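You operate a simulated robot arm through the tools that you are given. There is no shell and no other tool. Be economical: measure what you need, move in short steps, check, and stop when the job is done.

You run a simulated two-armed robot. Do the job below in one go: nothing can be reset, and whatever is moved stays where it is left.

TASK
Press the black button of the button box two times.

It is judged by the outcome, as a careful person would: the job done as asked, and still so three seconds after it is handed in. It fails if anything else is knocked over, pushed out of place, dropped, spilled or broken.

THE ROBOT
Two 7-joint arms with two-finger parallel grippers on one trunk, on a base that drives. Base frame: it is fixed to the floor where the robot stands at the start and does not move with it; the origin is under the middle of the robot, x ahead of it, y to its left, z up. Lengths are in m, angles in rad, forces in N, time in s.
The left shoulder is at the start at [0.07, 0.163, 1.17], the right one opposite. With the tool pointing down near the work surface each hand reaches from about 0.38 to 0.88 m from the robot's upright axis, wherever it stands, measured 20 degrees to its own side. Places, roughly: black button of the button box [0.7, 0, 0.8]. Payload 3.43 kg a hand.
Tool frame (each hand has its own): the origin (TCP) lies between the finger pads and is the grasp point; the fingertips stand 0.034 m ahead of it; z points along the fingers, y is the line along which they close. Largest opening 0.128 m; finger width 0.024, thickness 0.012; the body of the gripper, 0.048 by 0.13 m, starts 0.096 m behind the TCP.
Orientation is that of the tool frame in the base frame, as a unit quaternion [x, y, z, w]. With the fingers straight down and closing along the base's y, the tool's x points along the base's -x, its y along +y and its z along -z.

THE INTERFACE
- The arms move only by the tool jog_arm. It takes "left_moves", "right_moves" or both (then of equal length, played together; a hand with none holds still); each is a list that holds one entry, the list of rows, each a list of 7 numbers: the shift along the tool's x, y, z in cm, then the turn, a rotation vector about the tool's x, y, z in degrees, then the finger opening in cm, from 0 to 12.8. In form: [[[tx, ty, tz, ax, ay, az, jaw], ...]]. A call has 1 to 12 rows; each row shifts and turns the commanded pose from where the row before left it, along the tool's axes as they then stand. A row lasts 0.2 s, in which the tool goes at most 0.05 m and 0.15 rad; a call with a longer step from one row to the next is refused whole, and so is a gripper value outside its range. A pose out of reach is approached as far as the arm can. The call stops where the force on the tool passes 40 N (or 10 N more than at its start, if that is more) or the arm is blocked; 0.2 s more then pass. Each finger travels about 0.153 m/s and halts on what it meets, pressing with about 38 N; the grip force reading is that of the motor and also rises with nothing between the fingers. The clock runs only during rows and for 0.2 s after the last one: add rows that do not move to give the fingers time. It gives the time, the measured TCP pose, the force on the tool (base axes), the opening and the grip force at its end, in the units of the frame above (readings bear some noise), with the torque about the TCP (base axes, N m) and any sound that the robot's microphone picked up.
- Cameras (640 x 400 px; columns grow to the right, rows downward): "scene" is now at [0.142, -0.0044, 1.4042]; the picture's right is [-0.08, -1.00, 0.00], its down [-0.52, 0.04, -0.85] and it looks along [0.85, -0.07, -0.52] (base axes); focal length 274 px, centre (320, 200). "left" rides on the left gripper at [0.076, 0.011, -0.16] in its tool frame; the picture's right is [-0.15, 0.99, 0.00], its down [-0.88, -0.13, -0.46] and it looks along [-0.45, -0.07, 0.89] (tool axes); focal length 234 px, centre (320, 200). "right" rides on the right gripper at [0.076, -0.011, -0.16] in its tool frame; the picture's right is [0.15, 0.99, 0.00], its down [-0.88, 0.13, -0.46] and it looks along [-0.45, 0.07, 0.89] (tool axes); focal length 234 px, centre (320, 200). There is no depth. A picture from a camera that has moved, and an enlarged one, comes with that camera's place and axes in the base frame and with its lens.
- get_image(camera): a new picture of that camera. No time passes.
- move_column(by): slides the trunk up (or, below 0, down) by that many m; the arms and the scene camera ride with it, the base frame stays. It gives what a move gives, with no picture.
- drive_base(legs): drives the robot by 1 to 6 legs, each [ahead, left, turn to the left] in m, m and rad, along the robot's own axes; the way and the turn of a leg run together, so that a leg with both is an arc; at most 1.5 m and 3.142 rad a leg. The arms and the cameras ride along, it lands a little off, and it stops where it bumps. It gives what a move gives.
- turn_head(pan, tilt): turns the head with the scene camera to pan (to the left, within 1.501 rad either way) and tilt (down, from -0.506 to 1.204), counted from straight ahead of the robot. It gives what a move gives.
- enlarge(camera, box): a new picture of the part [left, top, right, bottom] of that camera's present view, enlarged. No time passes.
- hand_in(): hands the job in; it is judged then, once.

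Go step by step. Nothing tells you exact positions but the pictures and the camera data: compare them with the known pose of the tool, close in by small moves and look again before you grip or let go. The budget is 120 turns and 92 pictures, counting those below and the enlarged ones. Unless the task says otherwise, let go and move clear before handing in, and close with one line.

The tools are called after "Request:" as name(argument=value, ...) on one line, values as JSON. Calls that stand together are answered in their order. jog_arm: Moves the arms, as the interface text tells. Its arguments: {"type":"object","properties":{"left_moves":{"type":"array","items":{"type":"array","items":{"type":"array","items":{"type":"number"}}}},"right_moves":{"type":"array","items":{"type":"array","items":{"type":"array","items":{"type":"number"}}}}},"required":[]} The other tools are called the same way: move_column (by) slides the trunk up or down; drive_base (legs) drives the base; turn_head (pan, tilt) turns the head that bears the scene camera; get_image (camera) takes a picture; enlarge (camera, box) takes an enlarged picture of a part of a camera's view; hand_in () hands the job in.

At the start:

```text
clock: 0.0
left_ee_pos: [0.6717, 0.2664, 1.0736]
left_ee_rot: [-0.001, 1.0, 0.001, 0.001]
left_wrist_force: [-0.3, -0.7, -0.9]
left_torque: [0.01, 0.02, -0.01]
left_grip_width: 0.128
left_finger_force: 0.0
right_ee_pos: [0.6801, -0.2397, 1.0792]
right_ee_rot: [0.0, 1.0, -0.001, 0.0]
right_wrist_force: [-0.8, -1.2, -0.7]
right_torque: [0.01, 0.0, -0.01]
right_grip_width: 0.1278
right_finger_force: 0.0
trunk travel left (down, up): [-0.65, 0.29]
robot x, y, heading: [-0.0019, -0.002, -0.005]
head pan, tilt: [-0.077, 0.552]
```

scene: 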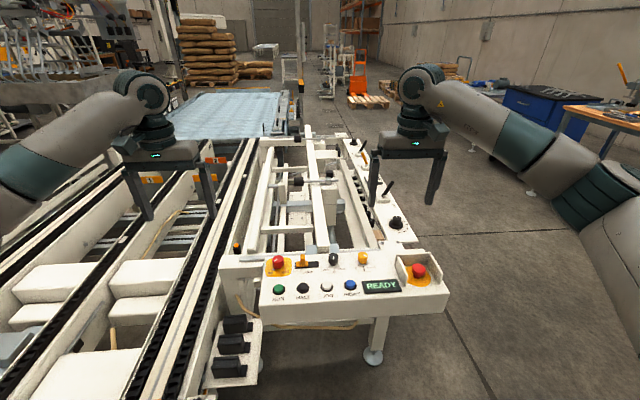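
right: 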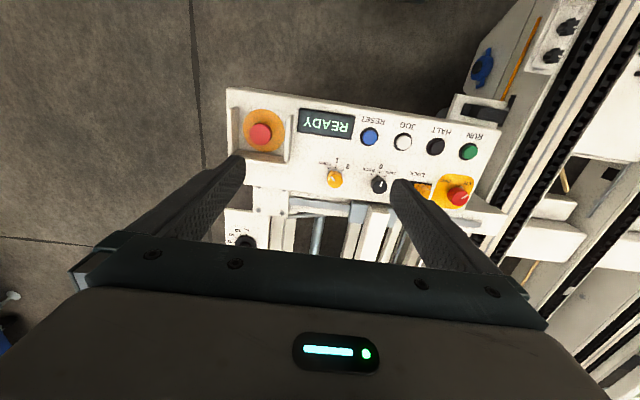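
left: 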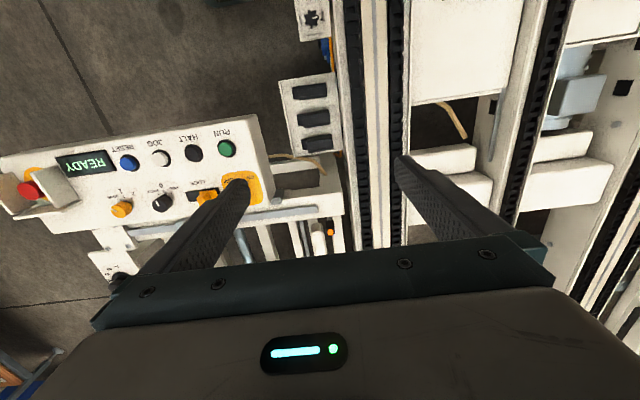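

The black button, labelled HALT, sits in the front row between the green and white ones, at about [0.685, 0.0, 0.77]. I'll take a closer look before moving.

Request:
enlarge(camera="scene", box=[220, 230, 460, 380])

Request:
enlarge(camera="right", box=[340, 90, 500, 190])

Request:
enlarge(camera="left", box=[100, 100, 260, 200])

```text
2.67 times, centred on (340, 305) of scene
camera zoom: at [0.142, -0.0044, 1.4042], right [-0.08, -1.0, 0.0], down [-0.52, 0.04, -0.85], along [0.85, -0.07, -0.52], focal length 732 px, centre (267, -80)
```

zoom: 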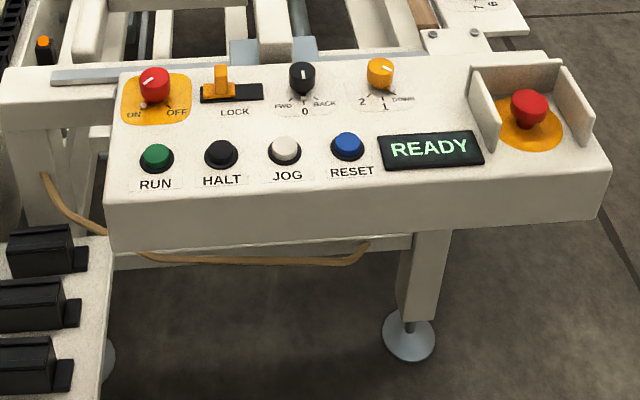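

```text
4.00 times, centred on (420, 140) of right
camera zoom: at [0.6036, -0.2519, 1.239], right [-0.15, 0.99, 0.0], down [0.88, 0.13, 0.46], along [0.45, 0.07, -0.89], focal length 937 px, centre (-80, 440)
```

zoom: 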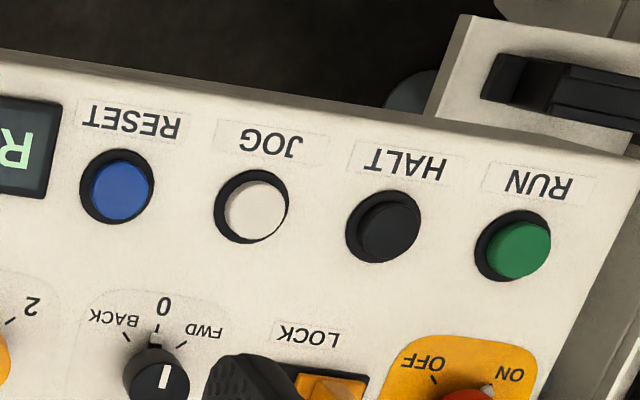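

```text
4.00 times, centred on (180, 150) of left
camera zoom: at [0.5961, 0.2756, 1.2324], right [0.15, 0.99, 0.0], down [0.88, -0.13, 0.46], along [0.45, -0.07, -0.89], focal length 937 px, centre (880, 400)
```

zoom: 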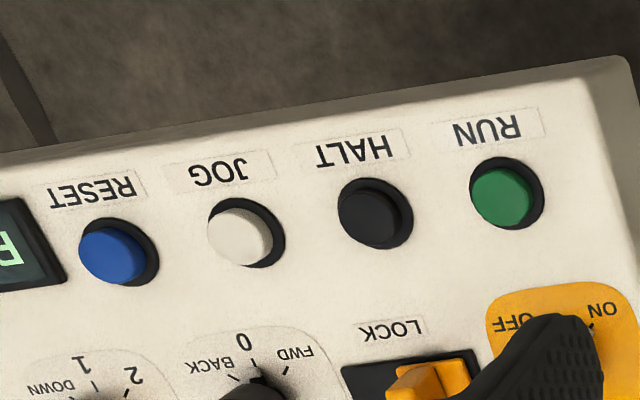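

The three views agree: the cap's top is at about [0.688, 0.0015, 0.772], and the panel is nearly level. I'll close the right fingers, move over the button and come partway down.

Request:
jog_arm(right_moves=[[[-0.2, 4.02, 0, 0, 0, 0, 0], [-0.2, 4.02, 0, 0, 0, 0, 0], [-0.2, 4.02, 0, 0, 0, 0, 0], [-0.2, 4.02, 0, 0, 0, 0, 0], [0, 4.02, 0, 0, 0, 0, 0], [0, 4.02, 0, 0, 0, 0, 0], [0, 0, 4, 0, 0, 0, 0], [0, 0, 4, 0, 0, 0, 0], [0, 0, 4, 0, 0, 0, 0], [0, 0, 4, 0, 0, 0, 0], [0, 0, 4, 0, 0, 0, 0], [0, 0, 0, 0, 0, 0, 0]]])

Request:
get_image(camera="right")

Request:
get_image(camera="scene")

```text
clock: 2.6
left_ee_pos: [0.6715, 0.2657, 1.0724]
left_ee_rot: [0.0, 1.0, 0.0, 0.0]
left_wrist_force: [0.4, -0.1, 0.1]
left_torque: [-0.02, -0.05, 0.03]
left_grip_width: 0.1281
left_finger_force: 0.1
right_ee_pos: [0.6866, 0.0017, 0.8801]
right_ee_rot: [-0.001, 1.0, 0.0, 0.001]
right_wrist_force: [0.4, -0.6, -0.3]
right_torque: [0.01, -0.01, 0.03]
right_grip_width: 0.0001
right_finger_force: 33.1
trunk travel left (down, up): [-0.65, 0.29]
robot x, y, heading: [0.0038, 0.0024, 0.001]
head pan, tilt: [-0.077, 0.552]
```

```text
85 pictures are left
camera right: at [0.6095, -0.0107, 1.0398], right [-0.15, 0.99, 0.0], down [0.88, 0.13, 0.46], along [0.45, 0.07, -0.89], focal length 234 px, centre (320, 200)
```

right: 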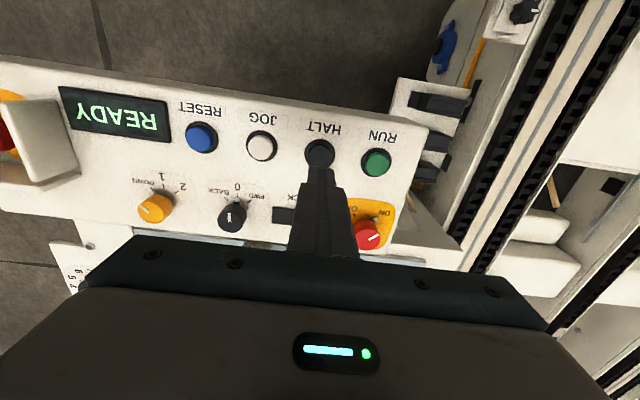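

```text
84 pictures are left
camera scene: at [0.1416, -0.0044, 1.4043], right [-0.08, -1.0, 0.0], down [-0.52, 0.04, -0.85], along [0.85, -0.07, -0.52], focal length 274 px, centre (320, 200)
```

scene: 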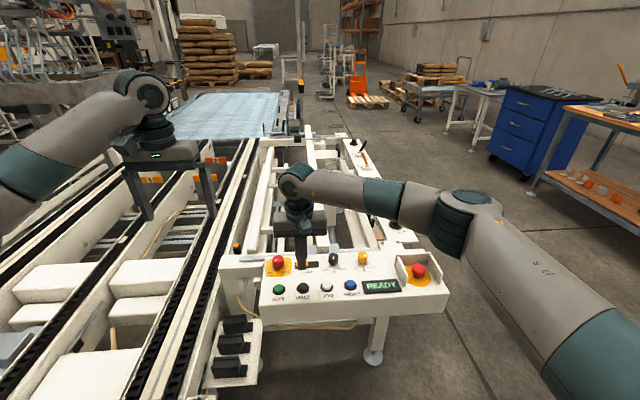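

The fingers line up over the button. I'll come down to about 1.5 cm above the cap and check again.

Request:
jog_arm(right_moves=[[[0, 0, 2, 0, 0, 0, 0], [0, 0, 2, 0, 0, 0, 0], [0, 0, 1.8, 0, 0, 0, 0], [0, 0, 0, 0, 0, 0, 0]]])

Request:
enlarge(camera="right", box=[240, 80, 400, 180])

Request:
enlarge(camera="scene", box=[240, 230, 400, 330])

Request:
enlarge(camera="left", box=[100, 100, 260, 200])

```text
clock: 3.6
left_ee_pos: [0.671, 0.2659, 1.0734]
left_ee_rot: [-0.001, 1.0, 0.001, 0.0]
left_wrist_force: [-0.7, -0.3, -0.5]
left_torque: [0.0, -0.01, 0.01]
left_grip_width: 0.1279
left_finger_force: 0.1
right_ee_pos: [0.6876, 0.0013, 0.8218]
right_ee_rot: [0.0, 1.0, 0.0, 0.0]
right_wrist_force: [0.1, -0.2, -0.2]
right_torque: [0.04, -0.04, 0.02]
right_grip_width: 0.0
right_finger_force: 33.0
trunk travel left (down, up): [-0.65, 0.29]
robot x, y, heading: [-0.0021, -0.0002, 0.003]
head pan, tilt: [-0.077, 0.552]
```

```text
4.00 times, centred on (320, 130) of right
camera zoom: at [0.6106, -0.0112, 0.9819], right [-0.15, 0.99, 0.0], down [0.88, 0.13, 0.46], along [0.45, 0.07, -0.89], focal length 937 px, centre (320, 480)
```

zoom: 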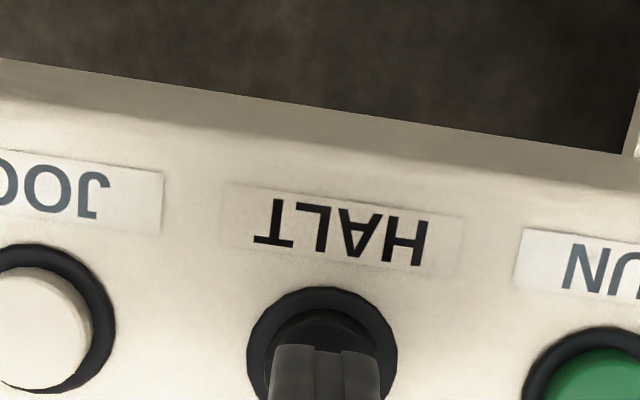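

```text
4.00 times, centred on (320, 280) of scene
camera zoom: at [0.1418, -0.0043, 1.4042], right [-0.08, -1.0, 0.0], down [-0.52, 0.04, -0.85], along [0.85, -0.07, -0.52], focal length 1098 px, centre (320, -120)
```

zoom: 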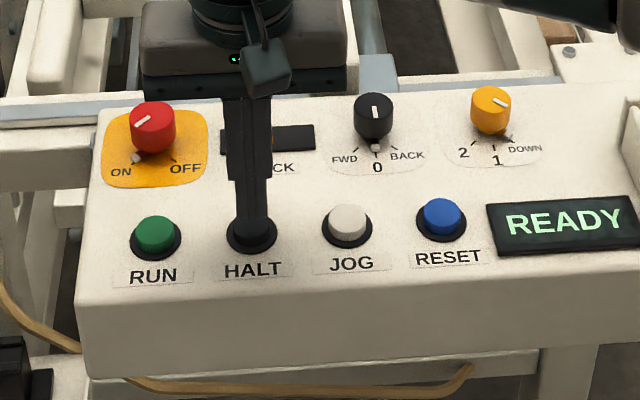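

```text
4.00 times, centred on (180, 150) of left
camera zoom: at [0.5959, 0.2757, 1.2325], right [0.15, 0.99, 0.0], down [0.88, -0.13, 0.46], along [0.45, -0.07, -0.89], focal length 937 px, centre (880, 400)
```

zoom: 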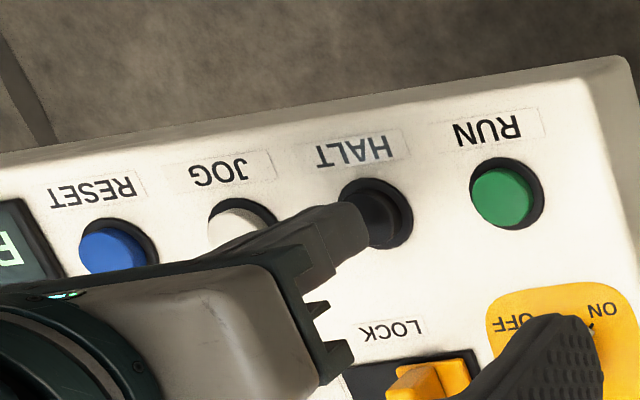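

The fingers are centred over the cap. I'll press slowly, watching force and sound.

Request:
jog_arm(right_moves=[[[0, 0, 0.6, 0, 0, 0, 0], [0, 0, 0.4, 0, 0, 0, 0], [0, 0, 0.3, 0, 0, 0, 0], [0, 0, 0.2, 0, 0, 0, 0], [0, 0, 0.2, 0, 0, 0, 0], [0, 0, 0.1, 0, 0, 0, 0]]])

```text
clock: 5.0
left_ee_pos: [0.6704, 0.2651, 1.0727]
left_ee_rot: [-0.001, 1.0, 0.0, 0.0]
left_wrist_force: [1.2, 0.5, 1.2]
left_torque: [0.0, 0.0, 0.04]
left_grip_width: 0.1281
left_finger_force: 0.1
right_ee_pos: [0.6879, 0.0002, 0.8042]
right_ee_rot: [0.0, 1.0, 0.0, 0.0]
right_wrist_force: [0.8, 1.3, 1.6]
right_torque: [0.03, 0.0, 0.02]
right_grip_width: 0.0002
right_finger_force: 32.8
trunk travel left (down, up): [-0.65, 0.29]
robot x, y, heading: [-0.0011, -0.0024, -0.001]
head pan, tilt: [-0.077, 0.552]
heard: click
```

A click was heard with the tip at z≈0.770. I'll look to see whether the press registered.

Request:
enlarge(camera="scene", box=[240, 230, 400, 330])

Request:
enlarge(camera="right", box=[240, 80, 400, 180])

```text
4.00 times, centred on (320, 280) of scene
camera zoom: at [0.1417, -0.0043, 1.4043], right [-0.08, -1.0, 0.0], down [-0.52, 0.04, -0.85], along [0.85, -0.07, -0.52], focal length 1098 px, centre (320, -120)
```

zoom: 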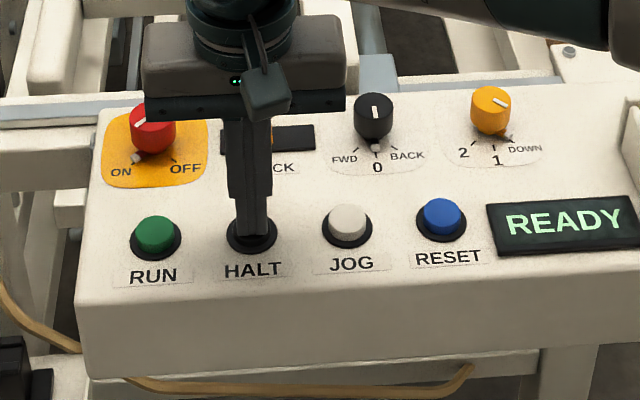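

```text
4.00 times, centred on (320, 130) of right
camera zoom: at [0.6115, -0.0108, 0.9633], right [-0.15, 0.99, 0.0], down [0.88, 0.13, 0.46], along [0.45, 0.07, -0.89], focal length 937 px, centre (320, 480)
```

zoom: 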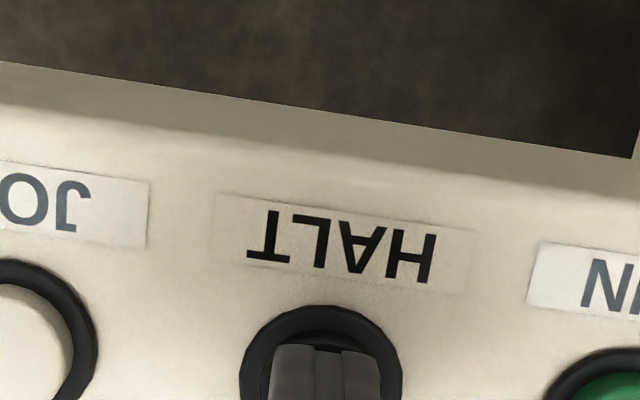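

The click came while pressing, so I take this as press one. I'll lift off fully so the button can spring back.

Request:
jog_arm(right_moves=[[[0, 0, -0.6, 0, 0, 0, 0], [0, 0, -0.6, 0, 0, 0, 0], [0, 0, -0.6, 0, 0, 0, 0], [0, 0, 0, 0, 0, 0, 0], [0, 0, 0, 0, 0, 0, 0]]])

Request:
enlarge(camera="right", box=[240, 80, 400, 180])

Request:
enlarge(camera="left", box=[100, 100, 260, 200])

```text
clock: 6.2
left_ee_pos: [0.6717, 0.2653, 1.0726]
left_ee_rot: [-0.001, 1.0, 0.001, 0.0]
left_wrist_force: [-0.3, 0.0, 0.2]
left_torque: [-0.04, 0.01, 0.02]
left_grip_width: 0.1279
left_finger_force: 0.0
right_ee_pos: [0.6896, 0.0003, 0.8207]
right_ee_rot: [0.0, 1.0, 0.0, 0.0]
right_wrist_force: [-0.4, 0.3, 0.4]
right_torque: [0.0, -0.01, 0.01]
right_grip_width: 0.0
right_finger_force: 32.9
trunk travel left (down, up): [-0.65, 0.29]
robot x, y, heading: [0.0017, -0.0024, 0.002]
head pan, tilt: [-0.077, 0.552]
```

```text
4.00 times, centred on (320, 130) of right
camera zoom: at [0.6118, -0.0111, 0.9803], right [-0.15, 0.99, 0.0], down [0.88, 0.13, 0.46], along [0.45, 0.07, -0.89], focal length 937 px, centre (320, 480)
```

zoom: 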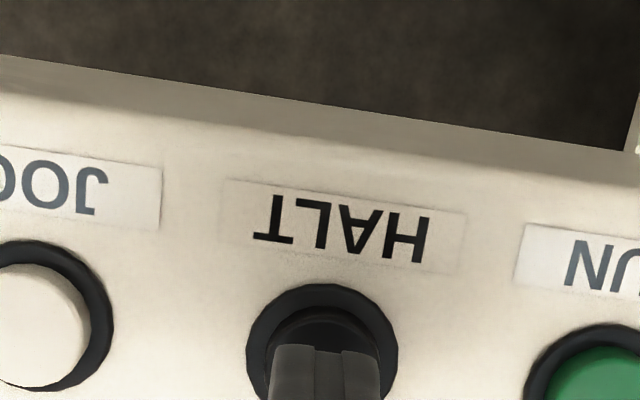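

```text
4.00 times, centred on (180, 150) of left
camera zoom: at [0.5961, 0.2756, 1.2324], right [0.15, 0.99, 0.0], down [0.88, -0.13, 0.46], along [0.45, -0.07, -0.89], focal length 937 px, centre (880, 400)
```

zoom: 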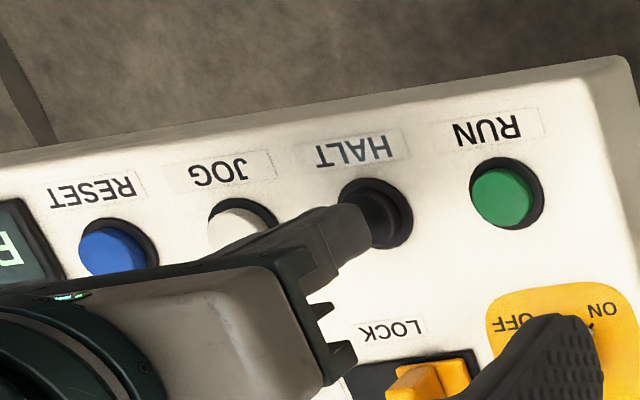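

The button is back up, and releasing it made no sound, so the click marks a press. I'll press it a second time the same way.

Request:
jog_arm(right_moves=[[[0, 0, 0.6, 0, 0, 0, 0], [0, 0, 0.4, 0, 0, 0, 0], [0, 0, 0.3, 0, 0, 0, 0], [0, 0, 0.2, 0, 0, 0, 0], [0, 0, 0.2, 0, 0, 0, 0], [0, 0, 0.1, 0, 0, 0, 0]]])

```text
clock: 7.6
left_ee_pos: [0.6715, 0.2656, 1.0729]
left_ee_rot: [-0.001, 1.0, 0.0, 0.0]
left_wrist_force: [0.7, -0.1, 0.9]
left_torque: [-0.02, 0.0, -0.02]
left_grip_width: 0.1279
left_finger_force: 0.0
right_ee_pos: [0.6884, 0.001, 0.8034]
right_ee_rot: [-0.001, 1.0, -0.001, 0.001]
right_wrist_force: [-2.1, -0.5, 3.3]
right_torque: [-0.07, 0.0, -0.01]
right_grip_width: 0.0
right_finger_force: 33.0
trunk travel left (down, up): [-0.65, 0.29]
robot x, y, heading: [0.0003, -0.0026, 0.003]
head pan, tilt: [-0.077, 0.552]
heard: click
```

The second click was heard. I'll lift straight up, well clear of the panel.

Request:
jog_arm(right_moves=[[[0, 0, -0.6, 0, 0, 0, 0], [0, 0, -1.5, 0, 0, 0, 0], [0, 0, -3, 0, 0, 0, 0], [0, 0, -4, 0, 0, 0, 0], [0, 0, -4, 0, 0, 0, 0], [0, 0, -4, 0, 0, 0, 0], [0, 0, 0, 0, 0, 0, 0]]])

Request:
enlarge(camera="scene", box=[220, 230, 460, 380])

```text
clock: 9.2
left_ee_pos: [0.6713, 0.2651, 1.0738]
left_ee_rot: [0.0, 1.0, -0.001, -0.002]
left_wrist_force: [1.2, 0.7, -1.1]
left_torque: [0.0, 0.04, 0.02]
left_grip_width: 0.1281
left_finger_force: 0.0
right_ee_pos: [0.6906, 0.002, 0.973]
right_ee_rot: [0.0, 1.0, 0.0, -0.001]
right_wrist_force: [-0.2, 0.2, 0.0]
right_torque: [0.0, -0.01, -0.01]
right_grip_width: 0.0002
right_finger_force: 33.2
trunk travel left (down, up): [-0.65, 0.29]
robot x, y, heading: [-0.0005, 0.0012, -0.002]
head pan, tilt: [-0.077, 0.552]
```

```text
2.67 times, centred on (340, 305) of scene
camera zoom: at [0.1426, -0.0044, 1.4041], right [-0.08, -1.0, 0.0], down [-0.52, 0.04, -0.85], along [0.85, -0.07, -0.53], focal length 732 px, centre (267, -80)
```

zoom: 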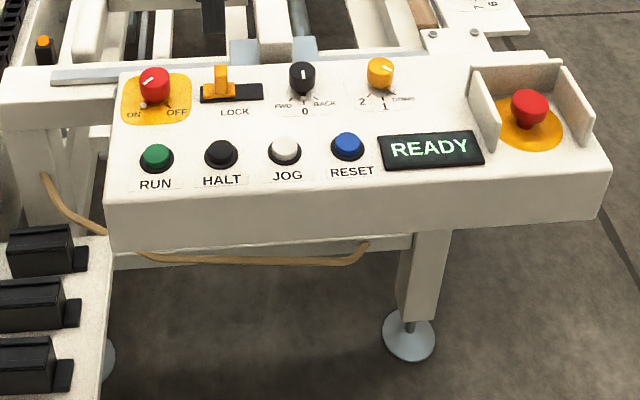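

The panel looks unchanged, the hand is clear and both presses clicked, so I'm handing in.

Request:
hand_in()

```text
The job is handed in.
```

I pressed the black HALT button twice, with a click heard on each press, then lifted the hand clear; nothing else on the panel moved.
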